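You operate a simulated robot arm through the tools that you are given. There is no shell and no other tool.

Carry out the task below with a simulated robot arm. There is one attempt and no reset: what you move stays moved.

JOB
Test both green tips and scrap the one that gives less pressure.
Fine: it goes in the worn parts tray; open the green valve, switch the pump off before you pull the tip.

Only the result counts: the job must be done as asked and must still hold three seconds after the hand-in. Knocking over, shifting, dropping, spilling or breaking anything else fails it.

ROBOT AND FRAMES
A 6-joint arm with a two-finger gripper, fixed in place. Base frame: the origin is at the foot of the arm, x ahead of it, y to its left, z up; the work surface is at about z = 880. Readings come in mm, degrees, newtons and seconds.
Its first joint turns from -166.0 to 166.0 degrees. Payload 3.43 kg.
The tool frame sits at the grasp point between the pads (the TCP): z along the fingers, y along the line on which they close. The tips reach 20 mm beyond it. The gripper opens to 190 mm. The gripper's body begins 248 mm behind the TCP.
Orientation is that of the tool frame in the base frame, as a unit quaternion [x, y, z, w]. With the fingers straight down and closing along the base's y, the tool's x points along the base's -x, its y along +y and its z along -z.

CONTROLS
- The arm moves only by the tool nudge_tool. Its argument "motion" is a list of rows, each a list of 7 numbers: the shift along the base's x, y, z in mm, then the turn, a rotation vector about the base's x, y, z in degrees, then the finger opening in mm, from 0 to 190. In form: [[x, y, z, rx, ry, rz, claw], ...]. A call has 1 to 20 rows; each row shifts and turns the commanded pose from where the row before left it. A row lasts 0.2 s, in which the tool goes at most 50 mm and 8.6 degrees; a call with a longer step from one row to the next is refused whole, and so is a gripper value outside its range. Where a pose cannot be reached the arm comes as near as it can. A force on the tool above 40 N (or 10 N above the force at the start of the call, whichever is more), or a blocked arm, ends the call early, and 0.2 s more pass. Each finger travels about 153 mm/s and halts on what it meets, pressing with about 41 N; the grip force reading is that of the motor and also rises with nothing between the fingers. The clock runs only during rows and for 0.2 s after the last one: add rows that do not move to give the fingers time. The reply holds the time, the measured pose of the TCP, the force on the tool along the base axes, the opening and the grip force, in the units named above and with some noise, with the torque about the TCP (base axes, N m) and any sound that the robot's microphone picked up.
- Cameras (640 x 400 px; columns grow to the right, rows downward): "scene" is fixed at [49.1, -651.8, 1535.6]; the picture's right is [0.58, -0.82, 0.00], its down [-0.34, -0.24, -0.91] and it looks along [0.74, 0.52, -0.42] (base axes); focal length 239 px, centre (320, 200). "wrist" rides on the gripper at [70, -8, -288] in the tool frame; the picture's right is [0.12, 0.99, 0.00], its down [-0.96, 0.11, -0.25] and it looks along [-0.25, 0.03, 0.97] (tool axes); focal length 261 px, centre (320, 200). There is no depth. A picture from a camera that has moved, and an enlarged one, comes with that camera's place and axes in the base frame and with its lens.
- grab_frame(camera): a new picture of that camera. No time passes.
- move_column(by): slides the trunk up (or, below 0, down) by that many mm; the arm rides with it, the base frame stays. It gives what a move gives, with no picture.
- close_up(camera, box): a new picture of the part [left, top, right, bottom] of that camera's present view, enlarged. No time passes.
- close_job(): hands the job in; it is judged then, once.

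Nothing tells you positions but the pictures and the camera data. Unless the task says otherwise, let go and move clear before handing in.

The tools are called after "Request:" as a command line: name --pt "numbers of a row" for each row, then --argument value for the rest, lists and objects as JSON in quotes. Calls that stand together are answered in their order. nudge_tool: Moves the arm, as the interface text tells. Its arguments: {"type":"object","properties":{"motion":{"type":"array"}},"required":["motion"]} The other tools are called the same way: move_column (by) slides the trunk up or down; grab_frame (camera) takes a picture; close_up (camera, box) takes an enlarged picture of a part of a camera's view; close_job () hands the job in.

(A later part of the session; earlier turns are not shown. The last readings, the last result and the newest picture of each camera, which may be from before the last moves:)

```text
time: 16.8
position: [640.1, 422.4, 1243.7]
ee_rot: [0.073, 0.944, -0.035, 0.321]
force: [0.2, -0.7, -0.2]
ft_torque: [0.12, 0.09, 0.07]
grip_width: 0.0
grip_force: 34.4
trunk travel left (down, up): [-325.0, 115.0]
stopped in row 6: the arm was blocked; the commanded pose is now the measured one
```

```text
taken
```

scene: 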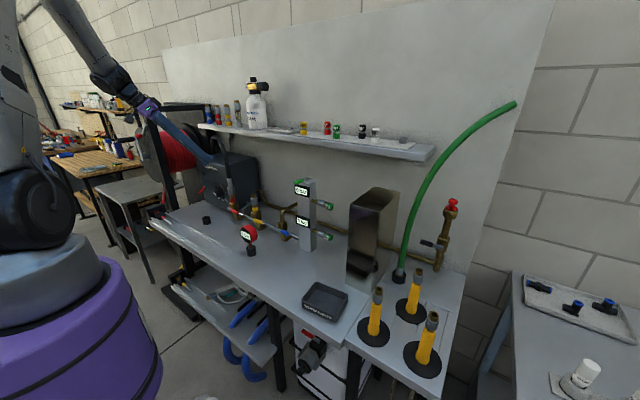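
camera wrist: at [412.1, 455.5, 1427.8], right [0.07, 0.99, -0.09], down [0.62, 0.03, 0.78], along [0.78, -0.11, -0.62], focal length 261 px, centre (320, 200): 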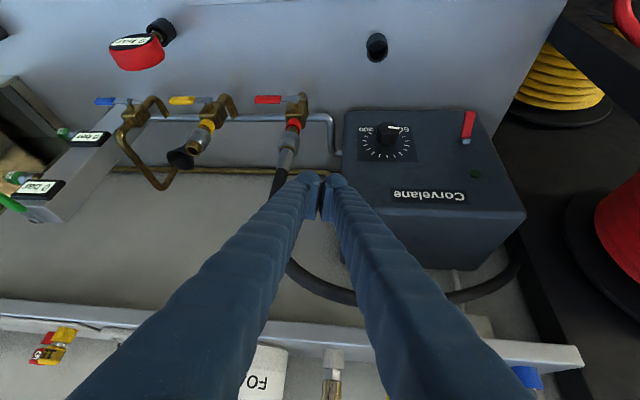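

The arm stopped short, probably at a wrist limit, but this gives an excellent view of the pump front. I'll zoom in on the toggle, lamp and dial.

Request:
close_up --camera "wrist" --box '[340, 80, 540, 230]'

Request:
close_up --camera "wrist" --box '[430, 90, 510, 150]'

Request:
close_up --camera "scene" --box '[100, 60, 300, 240]'

```text
2.67 times, centred on (440, 155) of wrist
camera zoom: at [412.1, 455.5, 1427.8], right [0.07, 0.99, -0.09], down [0.62, 0.03, 0.78], along [0.78, -0.11, -0.62], focal length 695 px, centre (0, 320)
```

zoom: 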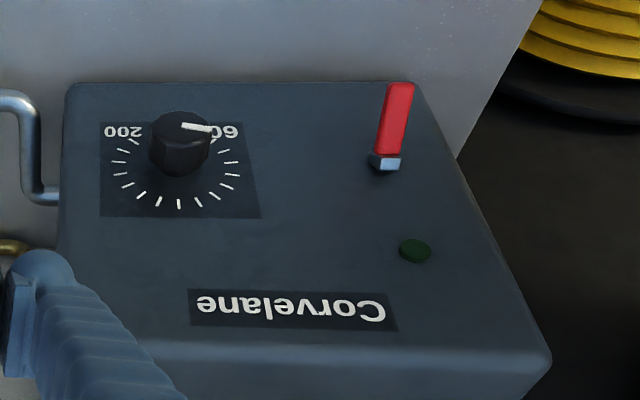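

```text
6.67 times, centred on (470, 120) of wrist
camera zoom: at [412.1, 455.5, 1427.8], right [0.07, 0.99, -0.09], down [0.62, 0.03, 0.78], along [0.78, -0.11, -0.62], focal length 1738 px, centre (-680, 733)
```

zoom: 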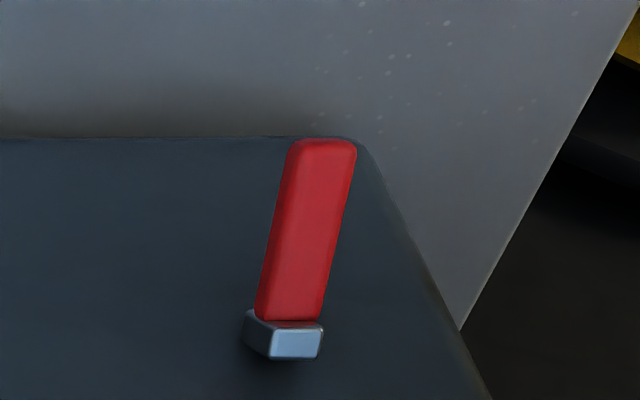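

```text
2.22 times, centred on (200, 150) of scene
camera zoom: at [49.1, -651.8, 1535.6], right [0.58, -0.82, 0.0], down [-0.34, -0.24, -0.91], along [0.74, 0.52, -0.42], focal length 532 px, centre (587, 311)
```

zoom: 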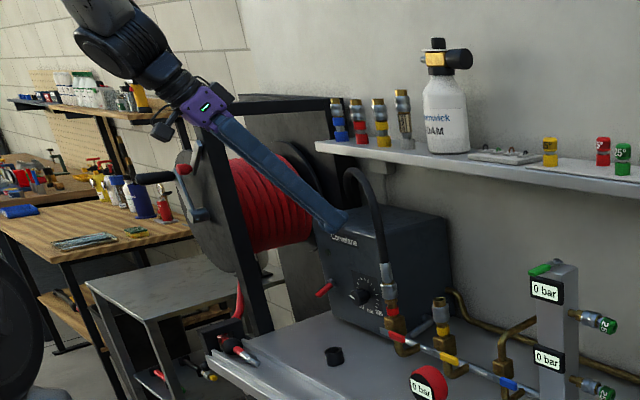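

The dial pointer is near 60, the lamp is dark, and the toggle reads the same as before, at about (708, 679, 971). A lower trunk should give better wrist posture for a tilted reach, so I'll straighten the tool and raise it clear first.

Request:
nudge_tool --pt "-20 4 30 0.7 6.2 1.4 0" --pt "-20 4 30 0.7 6.2 1.4 0" --pt "-20 4 30 0.7 6.2 1.4 0" --pt "-20 4 30 0.7 6.2 1.4 0" --pt "-20 4 30 0.7 6.2 1.4 0" --pt "-20 4 30 0.7 6.2 1.4 0" --pt "-20 4 40 0 0 0 0" --pt "-20 4 40 0 0 0 0" --pt "0 0 0 0 0 0 0"

Request:
grab_frame --camera "scene"

```text
time: 18.8
position: [485.5, 456.2, 1503.3]
ee_rot: [0.008, 1.0, 0.002, -0.001]
force: [0.0, 0.0, 0.7]
ft_torque: [-0.04, -0.05, 0.03]
grip_width: 0.0
grip_force: 34.4
trunk travel left (down, up): [-325.0, 115.0]
```

```text
taken
```

scene: 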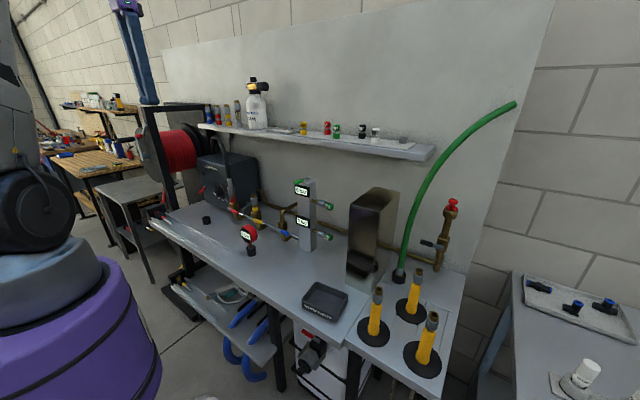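

The tool is vertical and clear at (485, 456, 1503). I'll lower the trunk by 250 mm.

Request:
move_column --by -250

Request:
grab_frame --camera "scene"

Request:
grab_frame --camera "wrist"

```text
time: 21.4
position: [485.4, 457.0, 1252.8]
ee_rot: [0.006, 1.0, 0.003, 0.001]
force: [-0.3, 0.1, 0.8]
ft_torque: [0.01, 0.0, 0.03]
grip_width: 0.0
grip_force: 34.1
trunk travel left (down, up): [-75.0, 365.0]
```

```text
taken
```

scene: 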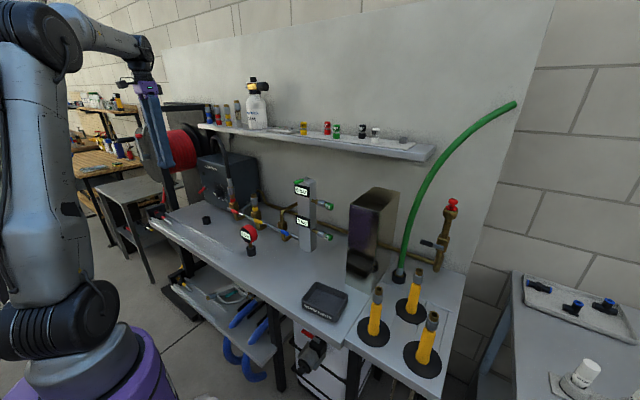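

```text
taken
camera wrist: at [414.2, 448.9, 1539.8], right [-0.11, 0.99, 0.01], down [0.96, 0.1, 0.25], along [0.25, 0.03, -0.97], focal length 261 px, centre (320, 200)
```

wrist: 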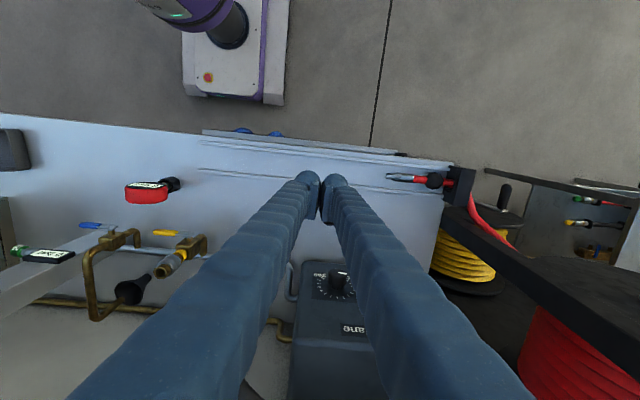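

The forearm is now about level. I'll yaw the tool 40° to face the pump radially, then tilt it 45° at a standoff point in front of the toggle.

Request:
nudge_tool --pt "15 16 -20 0 0 8 0" --pt "15 16 -20 0 0 8 0" --pt "15 16 -20 0 0 8 0" --pt "15 16 -20 0 0 8 0" --pt "15 16 -20 0 0 8 0" --pt "0 0 0 4.82 -5.74 0 0" --pt "0 0 0 4.82 -5.74 0 0" --pt "0 0 0 4.82 -5.74 0 0" --pt "0 0 0 4.82 -5.74 0 0" --pt "0 0 0 4.82 -5.74 0 0" --pt "0 0 0 4.82 -5.74 0 0" --pt "0 0 0 0 0 0 0"

Request:
grab_frame --camera "wrist"

Request:
grab_frame --camera "scene"

```text
time: 24.0
position: [550.3, 541.0, 1157.1]
ee_rot: [-0.319, 0.866, 0.137, 0.36]
force: [1.0, 0.0, 0.8]
ft_torque: [0.0, 0.06, 0.04]
grip_width: 0.0
grip_force: 34.8
trunk travel left (down, up): [-75.0, 365.0]
```

```text
taken
camera wrist: at [365.7, 369.7, 1306.9], right [-0.71, 0.7, -0.08], down [0.31, 0.41, 0.86], along [0.63, 0.59, -0.51], focal length 261 px, centre (320, 200)
```

wrist: 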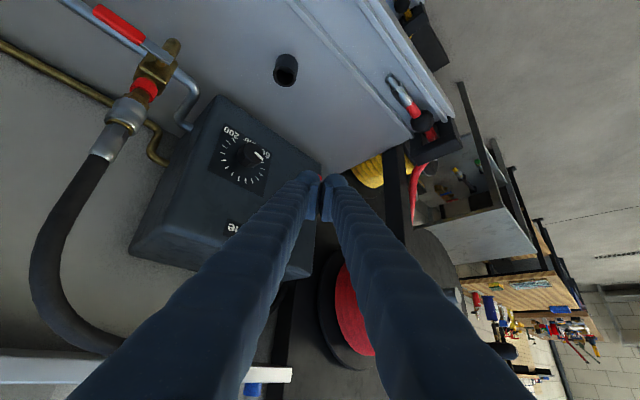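

```text
taken
```

scene: 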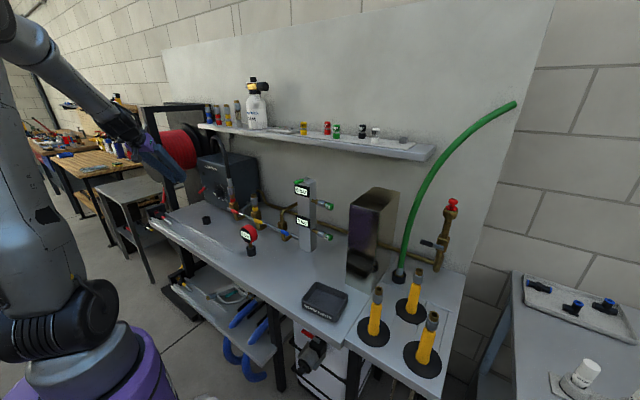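

The tool now points at the pump at 45°, with the toggle hidden right behind the fingertips. I'll lower to a line that passes under the toggle and check with both cameras before going in.

Request:
nudge_tool --pt "19 17 -35 0 0 0 0" --pt "19 17 -36 0 0 0 0" --pt "19 17 -36 0 0 0 0" --pt "18 16 -24 0 0 0 0" --pt "18 16 -24 0 0 0 0"

Request:
grab_frame --camera "wrist"

Request:
close_up --camera "scene" --box '[120, 130, 280, 230]'

```text
time: 25.2
position: [645.3, 623.8, 1001.0]
ee_rot: [-0.31, 0.87, 0.139, 0.359]
force: [1.3, 0.0, 0.5]
ft_torque: [-0.09, 0.01, 0.01]
grip_width: 0.0
grip_force: 34.5
trunk travel left (down, up): [-75.0, 365.0]
```

```text
taken
camera wrist: at [457.4, 454.2, 1152.7], right [-0.7, 0.71, -0.06], down [0.32, 0.4, 0.86], along [0.64, 0.58, -0.51], focal length 261 px, centre (320, 200)
```

wrist: 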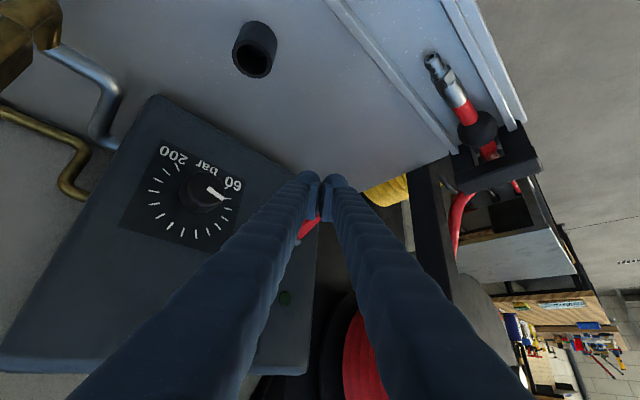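

```text
4.00 times, centred on (200, 180) of scene
camera zoom: at [49.1, -651.8, 1535.6], right [0.58, -0.82, 0.0], down [-0.34, -0.24, -0.91], along [0.74, 0.52, -0.42], focal length 957 px, centre (800, 280)
```

zoom: 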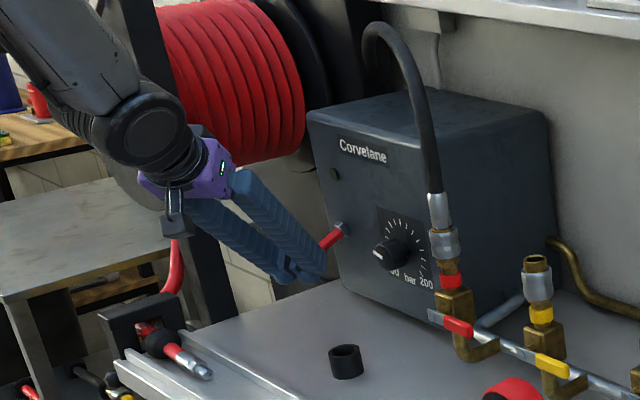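

Request:
close_up --camera "wrist" --box '[260, 150, 380, 250]'

Request:
close_up --camera "scene" --box '[175, 170, 235, 210]'

```text
4.00 times, centred on (320, 200) of wrist
camera zoom: at [457.4, 454.2, 1152.7], right [-0.7, 0.71, -0.06], down [0.32, 0.4, 0.86], along [0.64, 0.58, -0.51], focal length 1043 px, centre (320, 200)
```

zoom: 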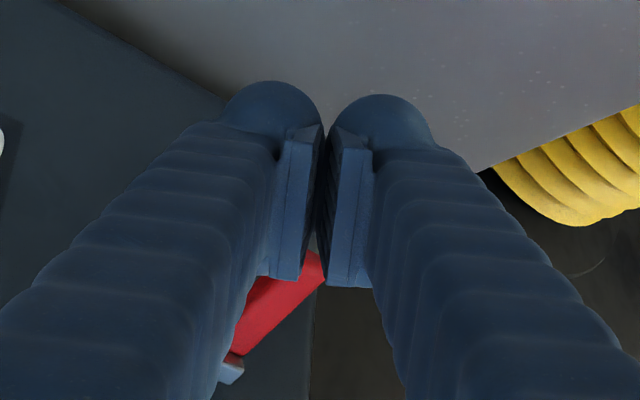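

```text
10.00 times, centred on (205, 190) of scene
camera zoom: at [49.1, -651.8, 1535.6], right [0.58, -0.82, 0.0], down [-0.34, -0.24, -0.91], along [0.74, 0.52, -0.42], focal length 2392 px, centre (1470, 300)
```

zoom: 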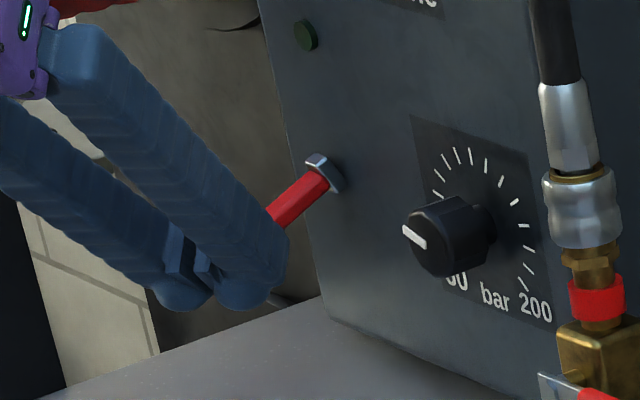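

The toggle is just ahead of and above the fingertips. I'll advance so the fingers slide underneath it.

Request:
nudge_tool --pt "10 9 -20 0 0 0 0" --pt "10 9 -20 0 0 0 0" --pt "10 9 -11 0 0 0 0" --pt "11 9 -11 0 0 0 0" --pt "0 0 0 0 0 0 0"

Request:
close_up --camera "wrist" --box '[260, 150, 380, 250]'

Request:
close_up --camera "scene" --box '[175, 170, 255, 220]'

```text
time: 26.4
position: [686.0, 661.6, 940.6]
ee_rot: [-0.317, 0.867, 0.135, 0.36]
force: [0.4, 0.0, -0.6]
ft_torque: [0.02, -0.02, 0.0]
grip_width: 0.0
grip_force: 34.2
trunk travel left (down, up): [-75.0, 365.0]
```

```text
4.00 times, centred on (320, 200) of wrist
camera zoom: at [499.7, 490.1, 1091.2], right [-0.71, 0.7, -0.08], down [0.31, 0.41, 0.86], along [0.63, 0.58, -0.51], focal length 1043 px, centre (320, 200)
```

zoom: 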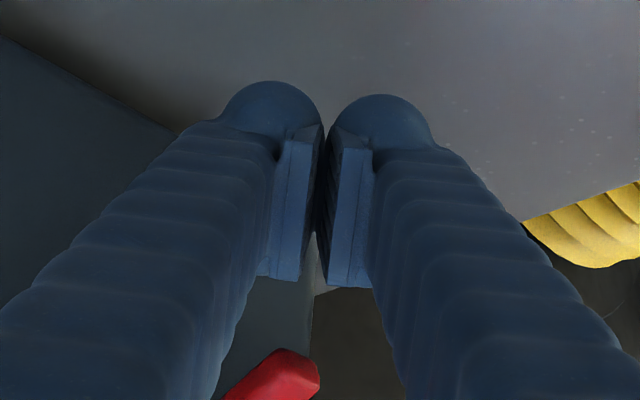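

```text
8.00 times, centred on (215, 195) of scene
camera zoom: at [49.1, -651.8, 1535.6], right [0.58, -0.82, 0.0], down [-0.34, -0.24, -0.91], along [0.74, 0.52, -0.42], focal length 1913 px, centre (1160, 240)
```

zoom: 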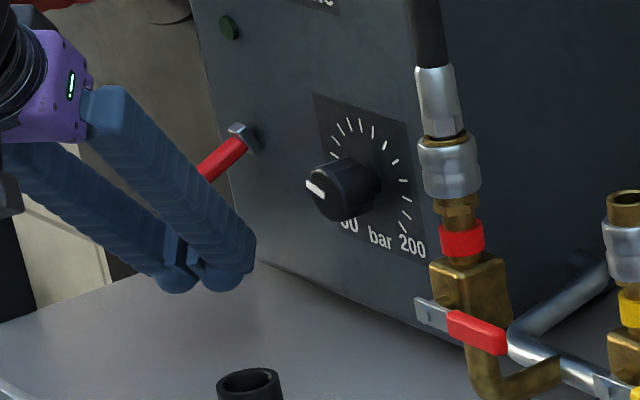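

The fingers are now under the toggle. I'll raise them in steps to flip it up.

Request:
nudge_tool --pt "0 0 12 0 0 0 0" --pt "0 0 12 0 0 0 0" --pt "0 0 12 0 0 0 0" --pt "0 0 12 0 0 0 0" --pt "0 0 10 0 0 0 0"

Request:
close_up --camera "wrist" --box '[240, 150, 400, 270]'

Request:
close_up --camera "scene" --box '[175, 160, 255, 210]'

```text
time: 27.6
position: [687.9, 660.8, 998.7]
ee_rot: [-0.318, 0.866, 0.136, 0.36]
force: [-0.3, 0.2, 0.1]
ft_torque: [-0.02, -0.01, -0.01]
grip_width: 0.0
grip_force: 34.9
trunk travel left (down, up): [-75.0, 365.0]
```

```text
3.33 times, centred on (320, 210) of wrist
camera zoom: at [501.3, 489.3, 1149.1], right [-0.71, 0.7, -0.08], down [0.31, 0.41, 0.86], along [0.63, 0.59, -0.51], focal length 869 px, centre (320, 167)
```

zoom: 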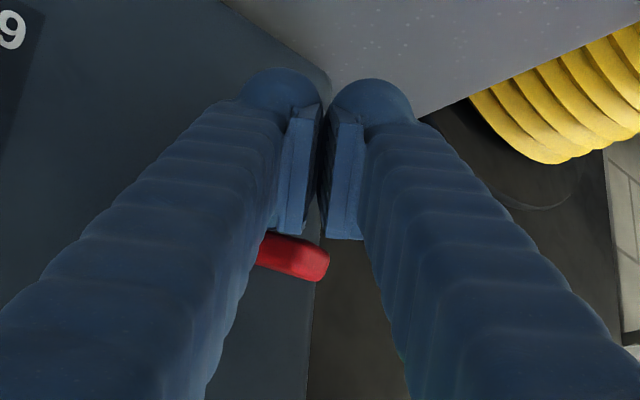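

```text
8.00 times, centred on (215, 185) of scene
camera zoom: at [49.1, -651.8, 1535.6], right [0.58, -0.82, 0.0], down [-0.34, -0.24, -0.91], along [0.74, 0.52, -0.42], focal length 1913 px, centre (1160, 320)
```

zoom: 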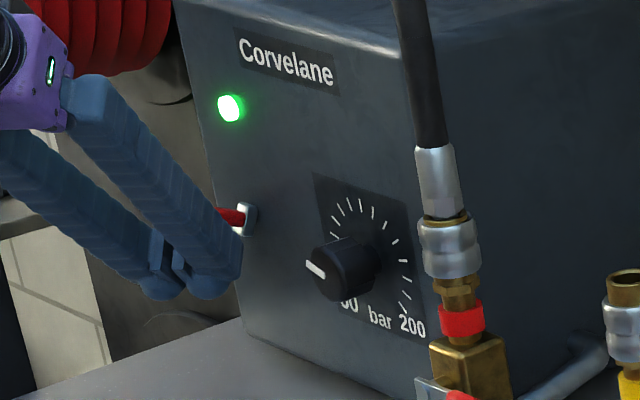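

The lamp is lit green, so the toggle has flipped and the pump is running. Next I'll read both tip displays.

Request:
close_up --camera "scene" --box '[270, 165, 350, 215]'

Request:
close_up --camera "scene" --box '[270, 205, 350, 255]'

Request:
grab_frame --camera "scene"

```text
8.00 times, centred on (310, 190) of scene
camera zoom: at [49.1, -651.8, 1535.6], right [0.58, -0.82, 0.0], down [-0.34, -0.24, -0.91], along [0.74, 0.52, -0.42], focal length 1913 px, centre (400, 280)
```

zoom: 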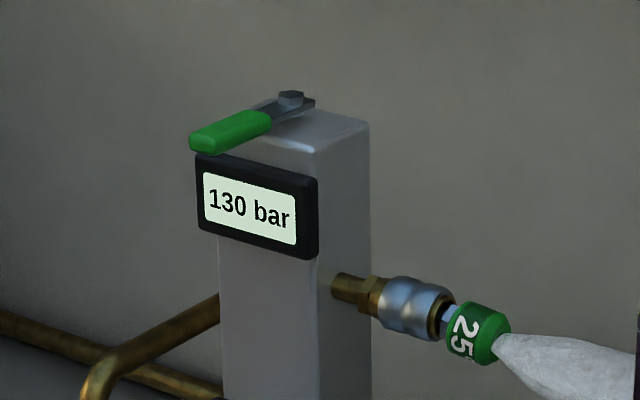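

```text
8.00 times, centred on (310, 230) of scene
camera zoom: at [49.1, -651.8, 1535.6], right [0.58, -0.82, 0.0], down [-0.34, -0.24, -0.91], along [0.74, 0.52, -0.42], focal length 1913 px, centre (400, -40)
```

zoom: 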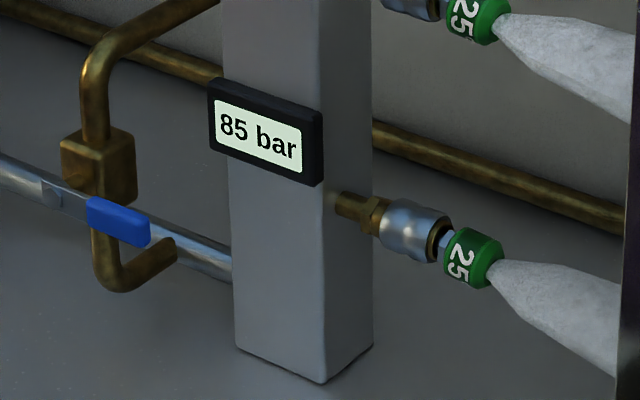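

```text
taken
```

scene: 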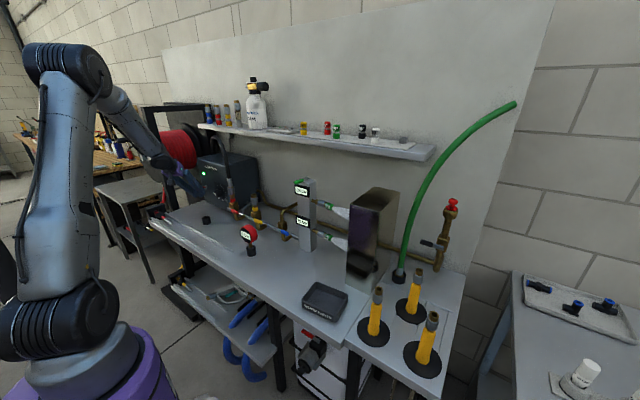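

The upper tip reads 130 bar and the lower 85 bar. I'll let a second pass to confirm that these readings are steady.

Request:
nudge_tool --pt "0 0 0 0 0 0 0" --pt "0 0 0 0 0 0 0" --pt "0 0 0 0 0 0 0" --pt "0 0 0 0 0 0 0" --pt "0 0 0 0 0 0 0" --pt "0 0 0 0 0 0 0"

Request:
close_up --camera "scene" --box '[260, 165, 380, 255]'

Request:
close_up --camera "scene" --box '[175, 160, 255, 210]'

Request:
grab_frame --camera "wrist"

```text
time: 29.0
position: [687.1, 660.4, 998.3]
ee_rot: [-0.317, 0.867, 0.136, 0.36]
force: [0.8, -1.1, 0.4]
ft_torque: [0.04, 0.0, 0.0]
grip_width: 0.0
grip_force: 34.8
trunk travel left (down, up): [-75.0, 365.0]
```

```text
4.44 times, centred on (320, 210) of scene
camera zoom: at [49.1, -651.8, 1535.6], right [0.58, -0.82, 0.0], down [-0.34, -0.24, -0.91], along [0.74, 0.52, -0.42], focal length 1063 px, centre (320, 156)
```

zoom: 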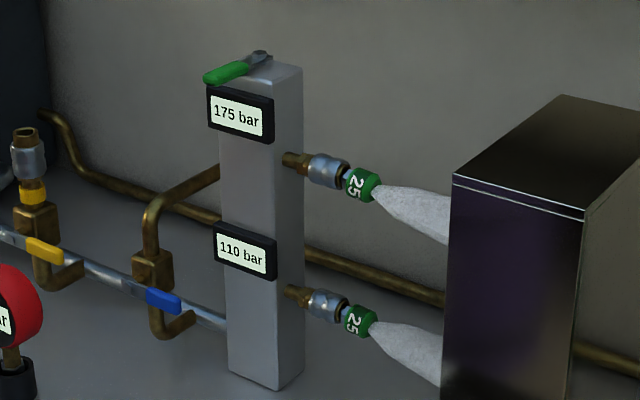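

```text
8.00 times, centred on (215, 185) of scene
camera zoom: at [49.1, -651.8, 1535.6], right [0.58, -0.82, 0.0], down [-0.34, -0.24, -0.91], along [0.74, 0.52, -0.42], focal length 1913 px, centre (1160, 320)
```

zoom: 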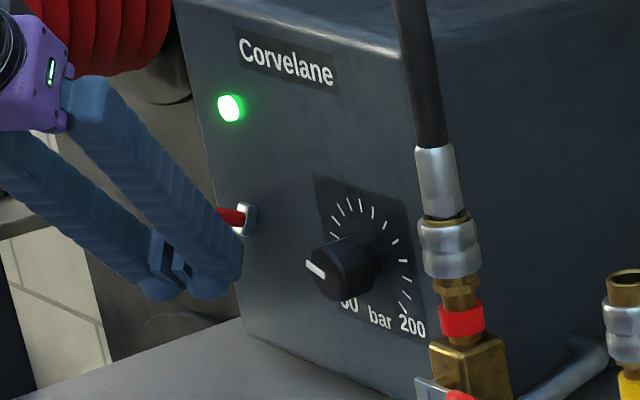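

```text
taken
camera wrist: at [501.1, 489.1, 1148.6], right [-0.71, 0.7, -0.08], down [0.31, 0.41, 0.86], along [0.63, 0.58, -0.51], focal length 261 px, centre (320, 200)
```

wrist: 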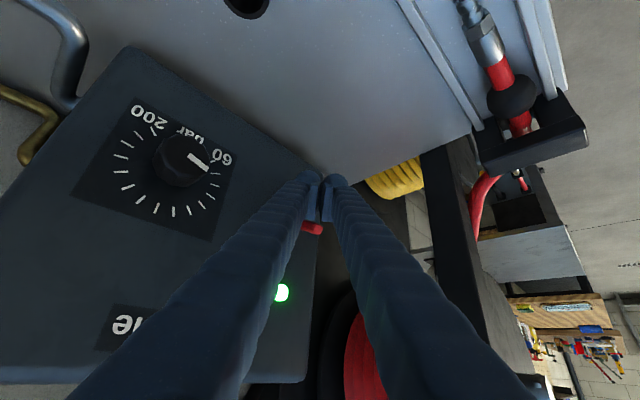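

The pressures are still ramping, at 175 and 110 bar. I'll wait until they settle before deciding.

Request:
nudge_tool --pt "0 0 0 0 0 0 0" --pt "0 0 0 0 0 0 0" --pt "0 0 0 0 0 0 0" --pt "0 0 0 0 0 0 0" --pt "0 0 0 0 0 0 0" --pt "0 0 0 0 0 0 0" --pt "0 0 0 0 0 0 0" --pt "0 0 0 0 0 0 0" --pt "0 0 0 0 0 0 0" --pt "0 0 0 0 0 0 0"

Request:
close_up --camera "scene" --box '[260, 165, 380, 255]'

```text
time: 31.2
position: [688.2, 659.9, 999.0]
ee_rot: [-0.318, 0.867, 0.137, 0.36]
force: [-0.6, -0.7, 0.5]
ft_torque: [-0.01, 0.02, -0.01]
grip_width: 0.1
grip_force: 34.3
trunk travel left (down, up): [-75.0, 365.0]
```

```text
4.44 times, centred on (320, 210) of scene
camera zoom: at [49.1, -651.8, 1535.6], right [0.58, -0.82, 0.0], down [-0.34, -0.24, -0.91], along [0.74, 0.52, -0.42], focal length 1063 px, centre (320, 156)
```

zoom: 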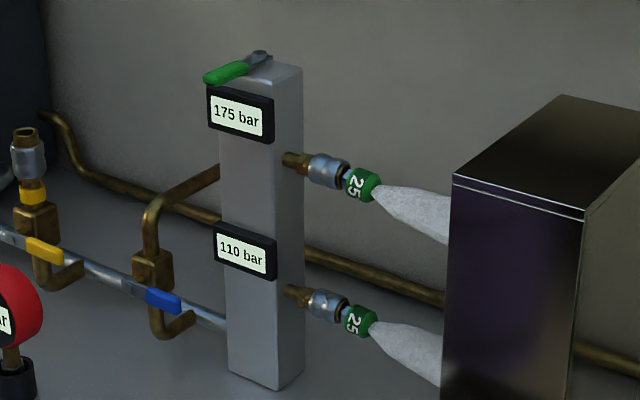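

The readings hold at 175 bar (upper) and 110 bar (lower), so the lower tip is the worn one. Now I'll switch the pump off: retreat, come in above the toggle and press it down.

Request:
nudge_tool --pt "-18 -15.5 23.5 0 0 0 0" --pt "-18 -15.5 23.5 0 0 0 0" --pt "-18 -15.5 23.5 0 0 0 0" --pt "0 0 40 0 0 0 0" --pt "0 0 40 0 0 0 0" --pt "26 22 -13 0 0 0 0" --pt "26 22 -13 0 0 0 0" --pt "20 18 -10 0 0 0 0" --pt "0 0 0 0 0 0 0"

Request:
close_up --camera "wrist" --box '[240, 130, 400, 250]'

Request:
close_up --camera "scene" --box '[175, 140, 255, 200]'

```text
time: 33.2
position: [706.2, 676.3, 1112.9]
ee_rot: [-0.318, 0.866, 0.137, 0.36]
force: [0.4, 0.0, -0.1]
ft_torque: [0.02, 0.05, 0.04]
grip_width: 0.0
grip_force: 34.3
trunk travel left (down, up): [-75.0, 365.0]
```

```text
3.33 times, centred on (320, 190) of wrist
camera zoom: at [520.4, 505.7, 1263.7], right [-0.71, 0.7, -0.08], down [0.31, 0.41, 0.86], along [0.63, 0.58, -0.51], focal length 869 px, centre (320, 233)
```

zoom: 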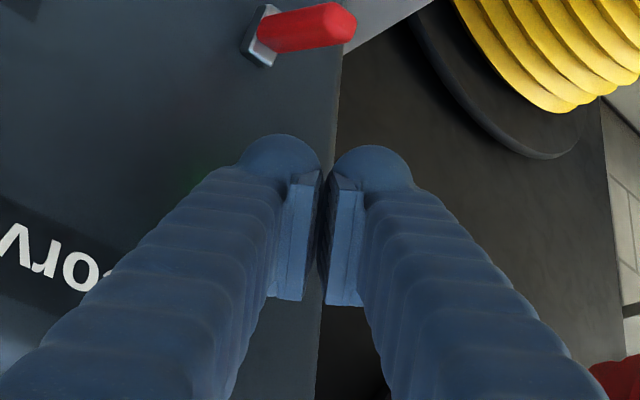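

```text
6.67 times, centred on (215, 170) of scene
camera zoom: at [49.1, -651.8, 1535.6], right [0.58, -0.82, 0.0], down [-0.34, -0.24, -0.91], along [0.74, 0.52, -0.42], focal length 1594 px, centre (1020, 400)
```

zoom: 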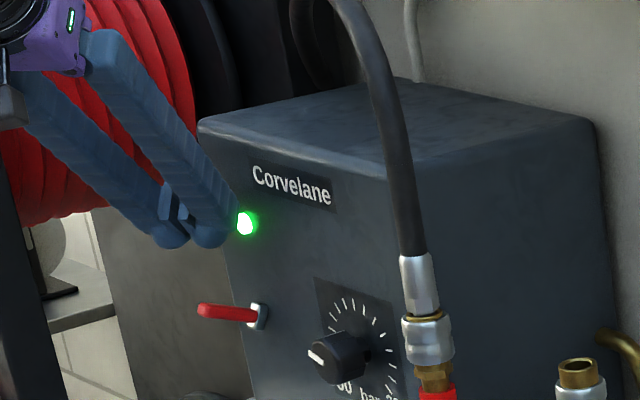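

The toggle is now up, with its tip near (700, 680, 1022), and the fingertips are directly above it. I'll press straight down.

Request:
nudge_tool --pt "6 3 -22 0 0 0 0" --pt "0 0 -25 0 0 0 0" --pt "0 0 -10 0 0 0 0" --pt "0 0 -10 0 0 0 0" --pt "0 0 -10 0 0 0 0" --pt "0 0 -10 0 0 0 0" --pt "0 0 -8 0 0 0 0"

Request:
close_up --camera "wrist" --box '[240, 130, 400, 250]'

Request:
close_up --camera "scene" --box '[175, 140, 255, 200]'

Request:
close_up --camera "scene" --box '[260, 165, 380, 255]'

```text
time: 34.8
position: [713.7, 683.6, 1032.0]
ee_rot: [-0.318, 0.863, 0.141, 0.367]
force: [-6.0, 0.9, 16.8]
ft_torque: [-0.07, -0.06, -0.12]
grip_width: 0.0
grip_force: 34.2
trunk travel left (down, up): [-75.0, 365.0]
stopped in row 7: the force on the tool passed its limit at 45 N (the readings are from after the stop); the commanded pose is now the measured one
```

```text
3.33 times, centred on (320, 190) of wrist
camera zoom: at [525.0, 509.2, 1178.8], right [-0.71, 0.7, -0.08], down [0.3, 0.4, 0.87], along [0.64, 0.59, -0.49], focal length 869 px, centre (320, 233)
```

zoom: 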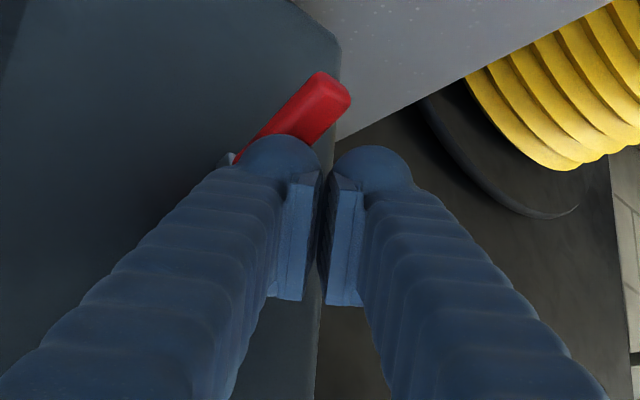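

```text
6.67 times, centred on (215, 170) of scene
camera zoom: at [49.1, -651.8, 1535.6], right [0.58, -0.82, 0.0], down [-0.34, -0.24, -0.91], along [0.74, 0.52, -0.42], focal length 1594 px, centre (1020, 400)
```

zoom: 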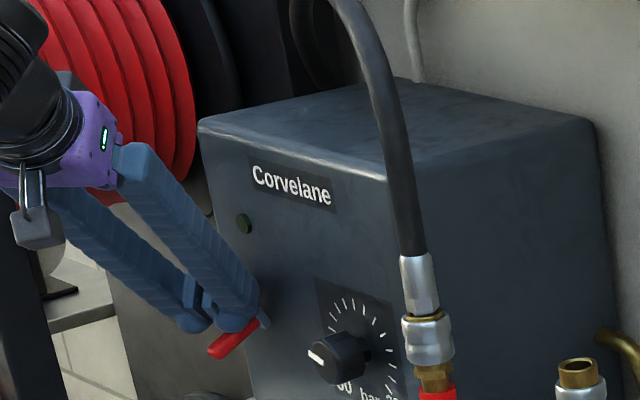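

```text
4.44 times, centred on (320, 210) of scene
camera zoom: at [49.1, -651.8, 1535.6], right [0.58, -0.82, 0.0], down [-0.34, -0.24, -0.91], along [0.74, 0.52, -0.42], focal length 1063 px, centre (320, 156)
```

zoom: 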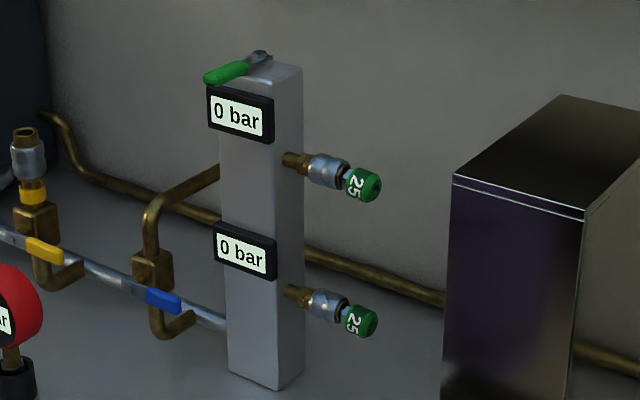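

The lamp is off and both displays read 0 bar, so the pump is off and the pressure is gone. I'll retreat from the pump, straighten the tool and travel across to the tips.

Request:
nudge_tool --pt "-9 -8 20 0 0 0 0" --pt "-18 -15.5 30 0 0 0 0" --pt "-20 -18 36 0 0 0 0" --pt "-20 -18 36 0 0 0 0" --pt "-20 -18 36 0 0 0 0" --pt "-10 -20 25 -4.82 5.74 0 0" --pt "-10 -20 25 -4.82 5.74 0 0" --pt "-10 -20 10 -4.82 5.74 0 0" --pt "-10 -20 10 -4.82 5.74 0 0" --pt "-10 -20 0 -4.82 5.74 0 0" --pt "-10 -20 0 -4.82 5.74 0 0" --pt "0 0 0 0 0 0 0"

Request:
grab_frame --camera "scene"

Request:
close_up --camera "scene" --box '[175, 140, 255, 200]'

```text
time: 37.4
position: [565.2, 484.0, 1256.7]
ee_rot: [-0.342, 0.94, 0.009, 0.005]
force: [0.1, -0.3, -0.7]
ft_torque: [-0.07, 0.03, 0.01]
grip_width: 0.0
grip_force: 34.1
trunk travel left (down, up): [-75.0, 365.0]
```

```text
taken
```

scene: 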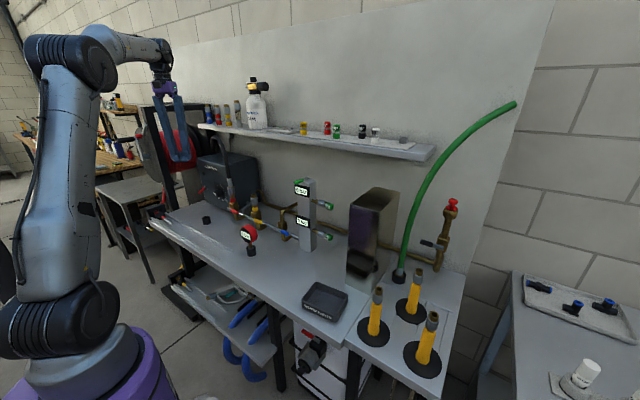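

```text
6.67 times, centred on (215, 170) of scene
camera zoom: at [49.1, -651.8, 1535.6], right [0.58, -0.82, 0.0], down [-0.34, -0.24, -0.91], along [0.74, 0.52, -0.42], focal length 1594 px, centre (1020, 400)
```

zoom: 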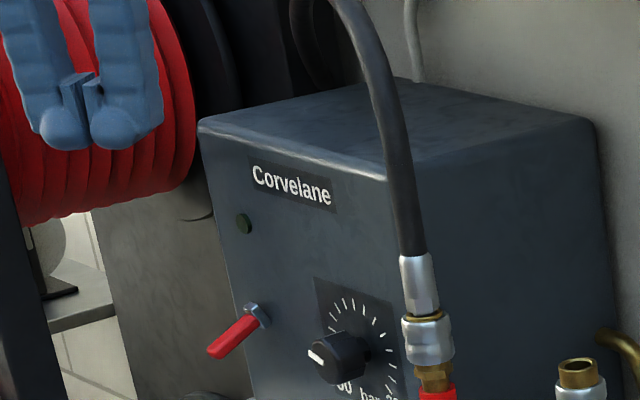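

The pump is confirmed off. I'll travel across in front of the bench and yaw to 90° so the fingers close across the tip's axis.

Request:
nudge_tool --pt "0 -43 3 0 0 7.2 0" --pt "0 -43 3 0 0 7.2 0" --pt "0 -43 3 0 0 7.2 0" --pt "0 -43 3 0 0 7.2 0" --pt "0 -43 3 0 0 7.2 0" --pt "0 -43 3 0 0 7.2 0" --pt "0 -43 3 0 0 6.8 0" --pt "0 -43 3 0 0 0 0" --pt "0 -43 3 0 0 0 0" --pt "0 -43 3 0 0 0 0" --pt "0 -43 3 0 0 0 0" --pt "0 -43 3 0 0 0 0" --pt "0 -43 3 0 0 0 0" --pt "0 -43 3 0 0 0 0" --pt "0 -43 0 0 0 0 0" --pt "0 -43 0 0 0 0 0" --pt "0 0 0 0 0 0 0"

Request:
grab_frame --camera "scene"

Request:
grab_frame --camera "wrist"

```text
time: 41.0
position: [565.2, -205.8, 1297.3]
ee_rot: [-0.707, 0.707, 0.011, 0.002]
force: [0.5, 0.1, -0.2]
ft_torque: [0.15, 0.0, 0.02]
grip_width: 0.0
grip_force: 34.2
trunk travel left (down, up): [-75.0, 365.0]
```

```text
taken
```

scene: 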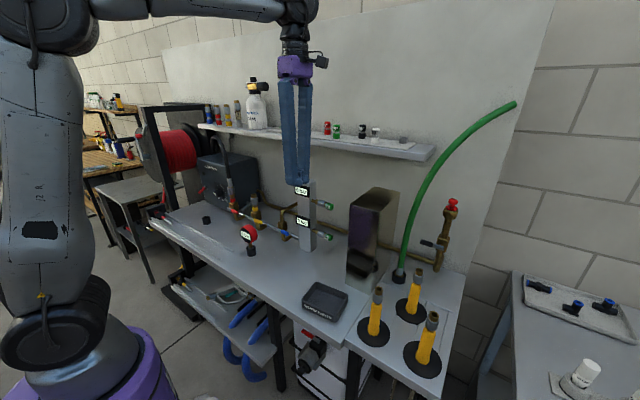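

```text
taken
camera wrist: at [578.3, -280.7, 1580.8], right [-0.99, -0.12, 0.01], down [-0.11, 0.96, 0.27], along [-0.04, 0.26, -0.96], focal length 261 px, centre (320, 200)
```

wrist: 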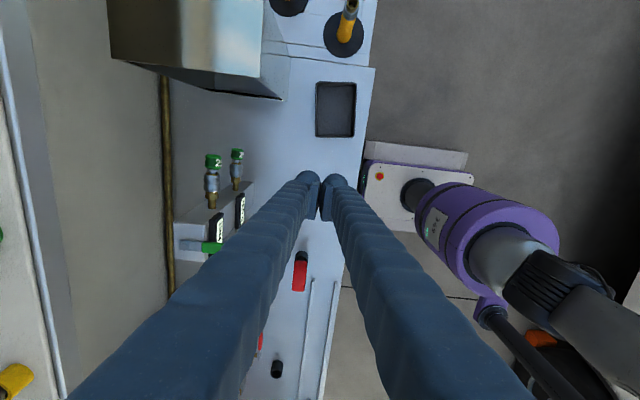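

The tool is well placed, and this camera shows the two tips, the hood and the tray clearly. I'll zoom in to refine their positions.

Request:
close_up --camera "wrist" --box '[160, 130, 280, 270]'

Request:
close_up --camera "wrist" --box '[100, 40, 380, 200]'

```text
2.86 times, centred on (220, 200) of wrist
camera zoom: at [578.3, -280.7, 1580.8], right [-0.99, -0.12, 0.01], down [-0.11, 0.96, 0.27], along [-0.04, 0.26, -0.96], focal length 745 px, centre (606, 200)
```

zoom: 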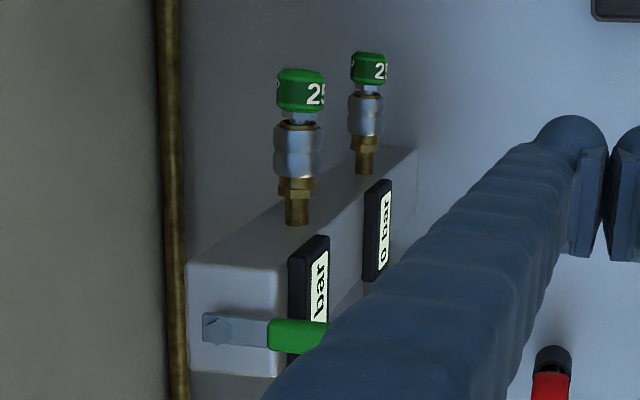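

```text
2.29 times, centred on (240, 120) of wrist
camera zoom: at [578.3, -280.7, 1580.8], right [-0.99, -0.12, 0.01], down [-0.11, 0.96, 0.27], along [-0.04, 0.26, -0.96], focal length 596 px, centre (503, 383)
```

zoom: 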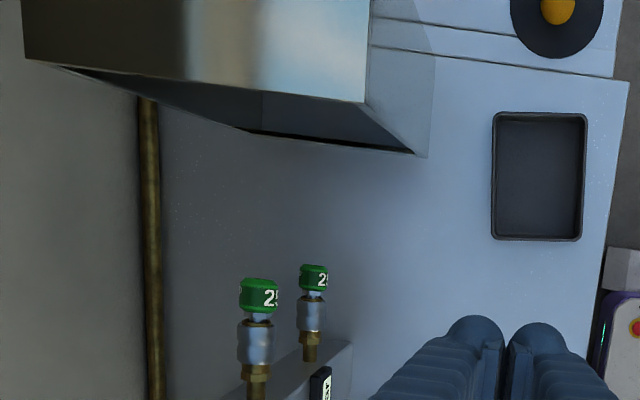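

The lower tip is at about (750, −202, 991) and the upper at (750, −203, 1130). The hood opening is at y ≈ −337 and the tray is centred near (540, −322). I'll tilt the tool 45° forward and open the fingers part-way, staying clear of the upper tip.

Request:
nudge_tool --pt "20 -2 -4 -1.05 -8 0 20" --pt "20 -2 -4 0 -7.6 0 40" --pt "20 -2 -4 0 -7.6 0 56" --pt "20 -2 -4 0 -7.6 0 56" --pt "20 -1 -4 0 -7.6 0 56" --pt "15 0 -4 0 -7.3 0 56" --pt "0 0 0 0 0 0 56"

Request:
grab_frame --camera "wrist"

Request:
grab_frame --camera "scene"

```text
time: 42.6
position: [682.1, -212.3, 1273.5]
ee_rot: [-0.653, 0.654, -0.272, 0.269]
force: [-0.3, 0.2, 0.3]
ft_torque: [-0.03, -0.01, 0.0]
grip_width: 56.2
grip_force: 0.1
trunk travel left (down, up): [-75.0, 365.0]
```

```text
taken
camera wrist: at [485.3, -281.9, 1481.1], right [-0.7, -0.12, -0.7], down [-0.26, 0.96, 0.09], along [0.66, 0.24, -0.71], focal length 261 px, centre (320, 200)
```

wrist: 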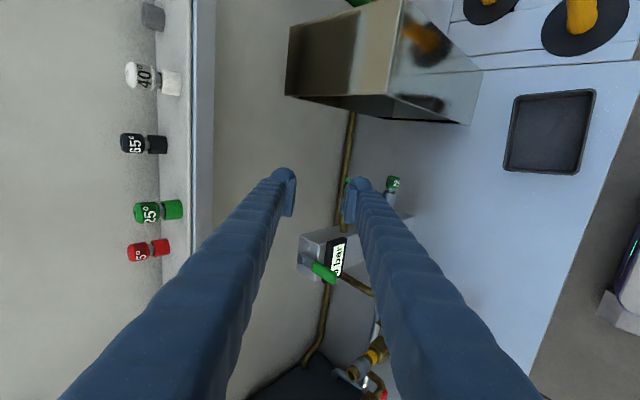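

```text
taken
```

scene: 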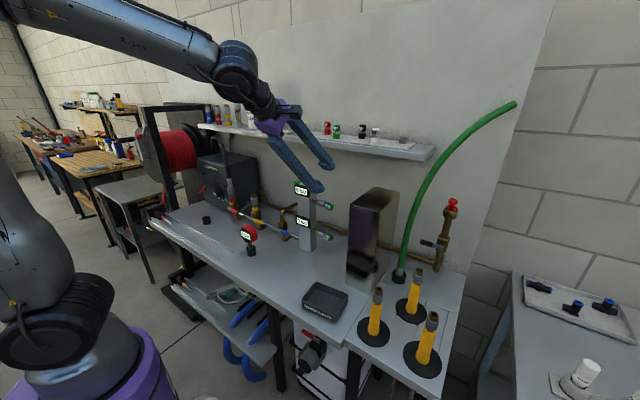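

The 45° posture is reached cleanly. I'll pull back slightly in x to clear the upper tip, descend to the standoff for the lower tip, then check.

Request:
nudge_tool --pt "-22 -4 -10 0 0 0 56" --pt "0 0 -45 0 0 0 56" --pt "0 0 -45 0 0 0 56" --pt "0 0 -45 0 0 0 56" --pt "0 0 -45 0 0 0 56" --pt "0 0 0 0 0 0 56"

Request:
grab_frame --camera "wrist"

Request:
close_up --camera "wrist" --box '[240, 130, 440, 280]'

Request:
close_up --camera "scene" --box '[260, 150, 380, 250]'

```text
time: 44.0
position: [669.2, -205.1, 1121.0]
ee_rot: [-0.655, 0.661, -0.262, 0.257]
force: [0.3, 0.2, -0.4]
ft_torque: [0.04, -0.03, 0.05]
grip_width: 55.8
grip_force: 0.1
out of reach, approached as far as the arm can: row 4, 5
trunk travel left (down, up): [-75.0, 365.0]
```

```text
taken
camera wrist: at [478.7, -271.7, 1335.3], right [-0.73, -0.11, -0.68], down [-0.24, 0.96, 0.1], along [0.64, 0.24, -0.73], focal length 261 px, centre (320, 200)
```

wrist: 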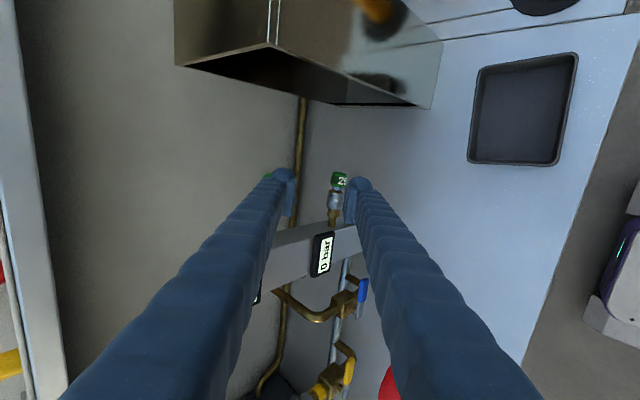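

```text
2.67 times, centred on (340, 205) of wrist
camera zoom: at [478.7, -271.7, 1335.3], right [-0.73, -0.11, -0.68], down [-0.24, 0.96, 0.1], along [0.64, 0.24, -0.73], focal length 695 px, centre (267, 187)
```

zoom: 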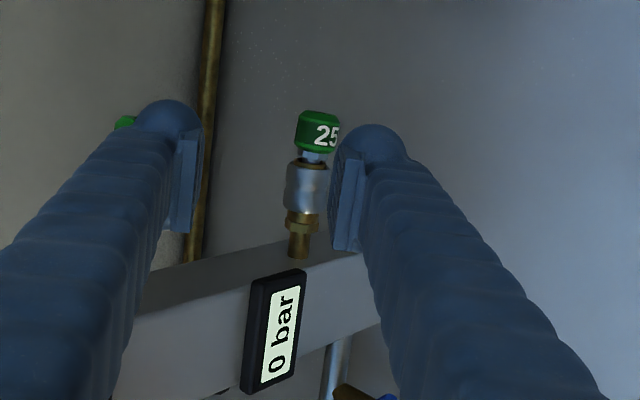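

```text
4.00 times, centred on (320, 200) of scene
camera zoom: at [49.1, -651.8, 1535.6], right [0.58, -0.82, 0.0], down [-0.34, -0.24, -0.91], along [0.74, 0.52, -0.42], focal length 957 px, centre (320, 200)
```

zoom: 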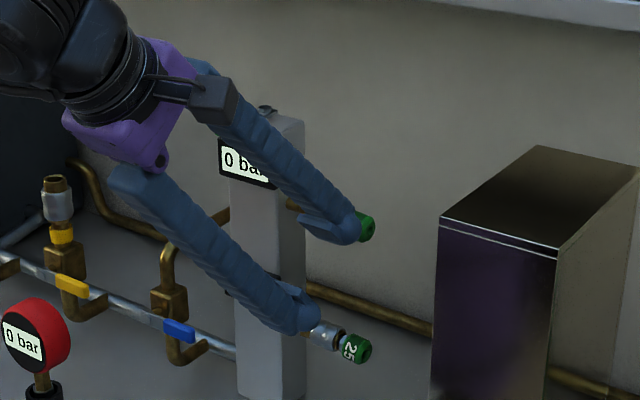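

The arm ran out of reach close-in, so it sits slightly off at (669, −205, 1121). Lowering the trunk gives more room to fold, and the path straight down is clear of the upper tip by about 14 mm.

Request:
move_column --by -40

Request:
close_up --camera "scene" --box '[260, 150, 380, 250]'

Request:
close_up --camera "wrist" --box '[240, 130, 440, 280]'

```text
time: 44.9
position: [669.2, -203.9, 1080.6]
ee_rot: [-0.655, 0.661, -0.262, 0.258]
force: [0.2, 0.3, -0.6]
ft_torque: [0.04, -0.03, 0.04]
grip_width: 56.1
grip_force: 0.1
trunk travel left (down, up): [-35.0, 405.0]
```

```text
4.00 times, centred on (320, 200) of scene
camera zoom: at [49.1, -651.8, 1535.6], right [0.58, -0.82, 0.0], down [-0.34, -0.24, -0.91], along [0.74, 0.52, -0.42], focal length 957 px, centre (320, 200)
```

zoom: 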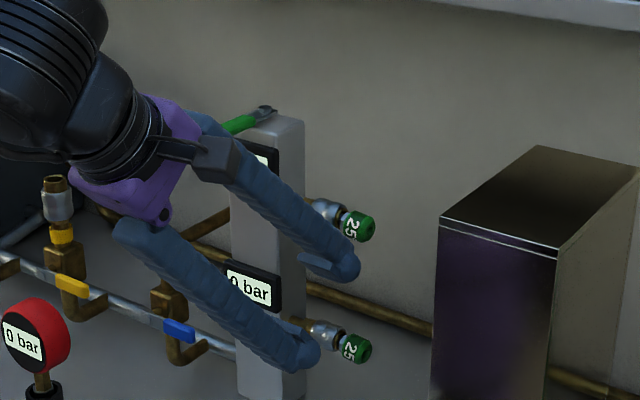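

```text
2.67 times, centred on (340, 205) of wrist
camera zoom: at [478.8, -271.4, 1295.6], right [-0.73, -0.11, -0.68], down [-0.24, 0.96, 0.1], along [0.64, 0.24, -0.73], focal length 695 px, centre (267, 187)
```

zoom: 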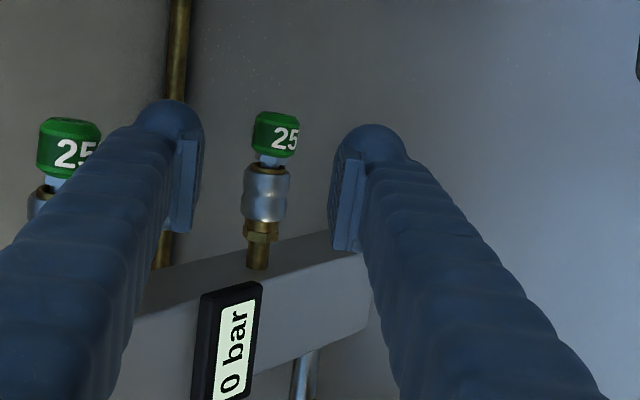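

The lower tip is now centred between the open fingers along the approach direction. I'll make one small test step to see how the commanded pose stands.

Request:
nudge_tool --pt "4 -2 -4 0 0 0 56"

Request:
close_up --camera "wrist" --box '[240, 130, 440, 280]'

```text
time: 45.3
position: [672.6, -205.4, 1076.6]
ee_rot: [-0.655, 0.662, -0.261, 0.255]
force: [-0.2, -0.2, -0.8]
ft_torque: [0.0, 0.0, -0.01]
grip_width: 55.8
grip_force: 0.2
trunk travel left (down, up): [-35.0, 405.0]
```

```text
2.67 times, centred on (340, 205) of wrist
camera zoom: at [483.6, -272.7, 1292.5], right [-0.73, -0.11, -0.68], down [-0.24, 0.97, 0.1], along [0.64, 0.24, -0.73], focal length 695 px, centre (267, 187)
```

zoom: 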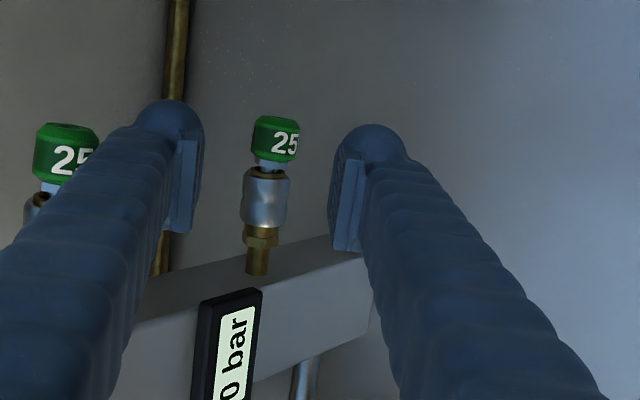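

The commanded pose tracks the measured one. I'll advance about halfway toward the lower tip and re-check alignment.

Request:
nudge_tool --pt "16 -3 -18 0 0 0 56" --pt "16 -3 -18 0 0 0 56" --pt "16 -3 -18 0 0 0 56"

Request:
close_up --camera "wrist" --box '[240, 130, 440, 280]'

Request:
close_up --camera "scene" --box '[280, 180, 380, 260]'

```text
time: 46.1
position: [731.4, -209.8, 1050.8]
ee_rot: [-0.655, 0.664, -0.257, 0.252]
force: [-4.9, -1.8, -3.8]
ft_torque: [0.03, -0.27, 0.02]
grip_width: 53.6
grip_force: 0.0
out of reach, approached as far as the arm can: row 1, 2, 3
trunk travel left (down, up): [-35.0, 405.0]
```

```text
2.67 times, centred on (340, 205) of wrist
camera zoom: at [543.3, -276.4, 1269.1], right [-0.74, -0.11, -0.67], down [-0.24, 0.97, 0.1], along [0.63, 0.23, -0.74], focal length 695 px, centre (267, 187)
```

zoom: 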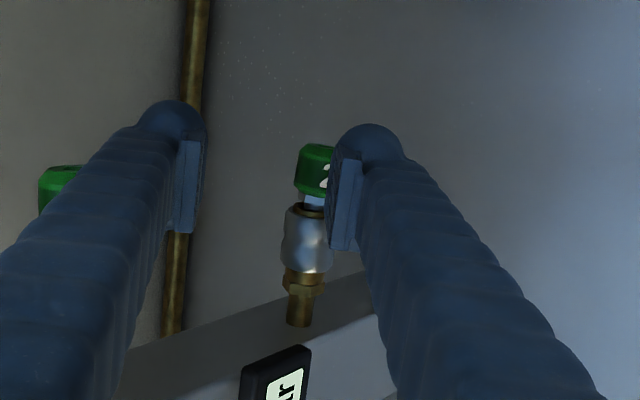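

```text
5.00 times, centred on (330, 220) of scene
camera zoom: at [49.1, -651.8, 1535.6], right [0.58, -0.82, 0.0], down [-0.34, -0.24, -0.91], along [0.74, 0.52, -0.42], focal length 1196 px, centre (270, 100)
```

zoom: 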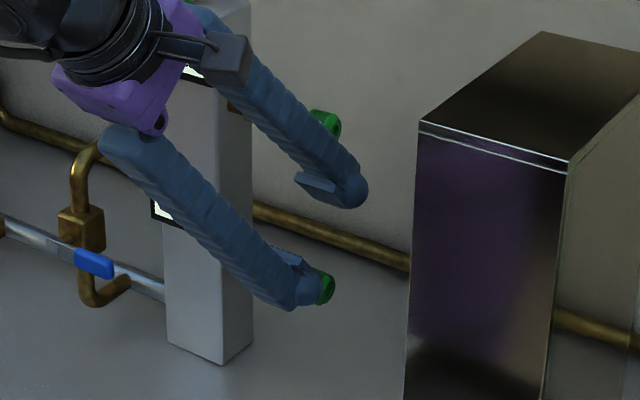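

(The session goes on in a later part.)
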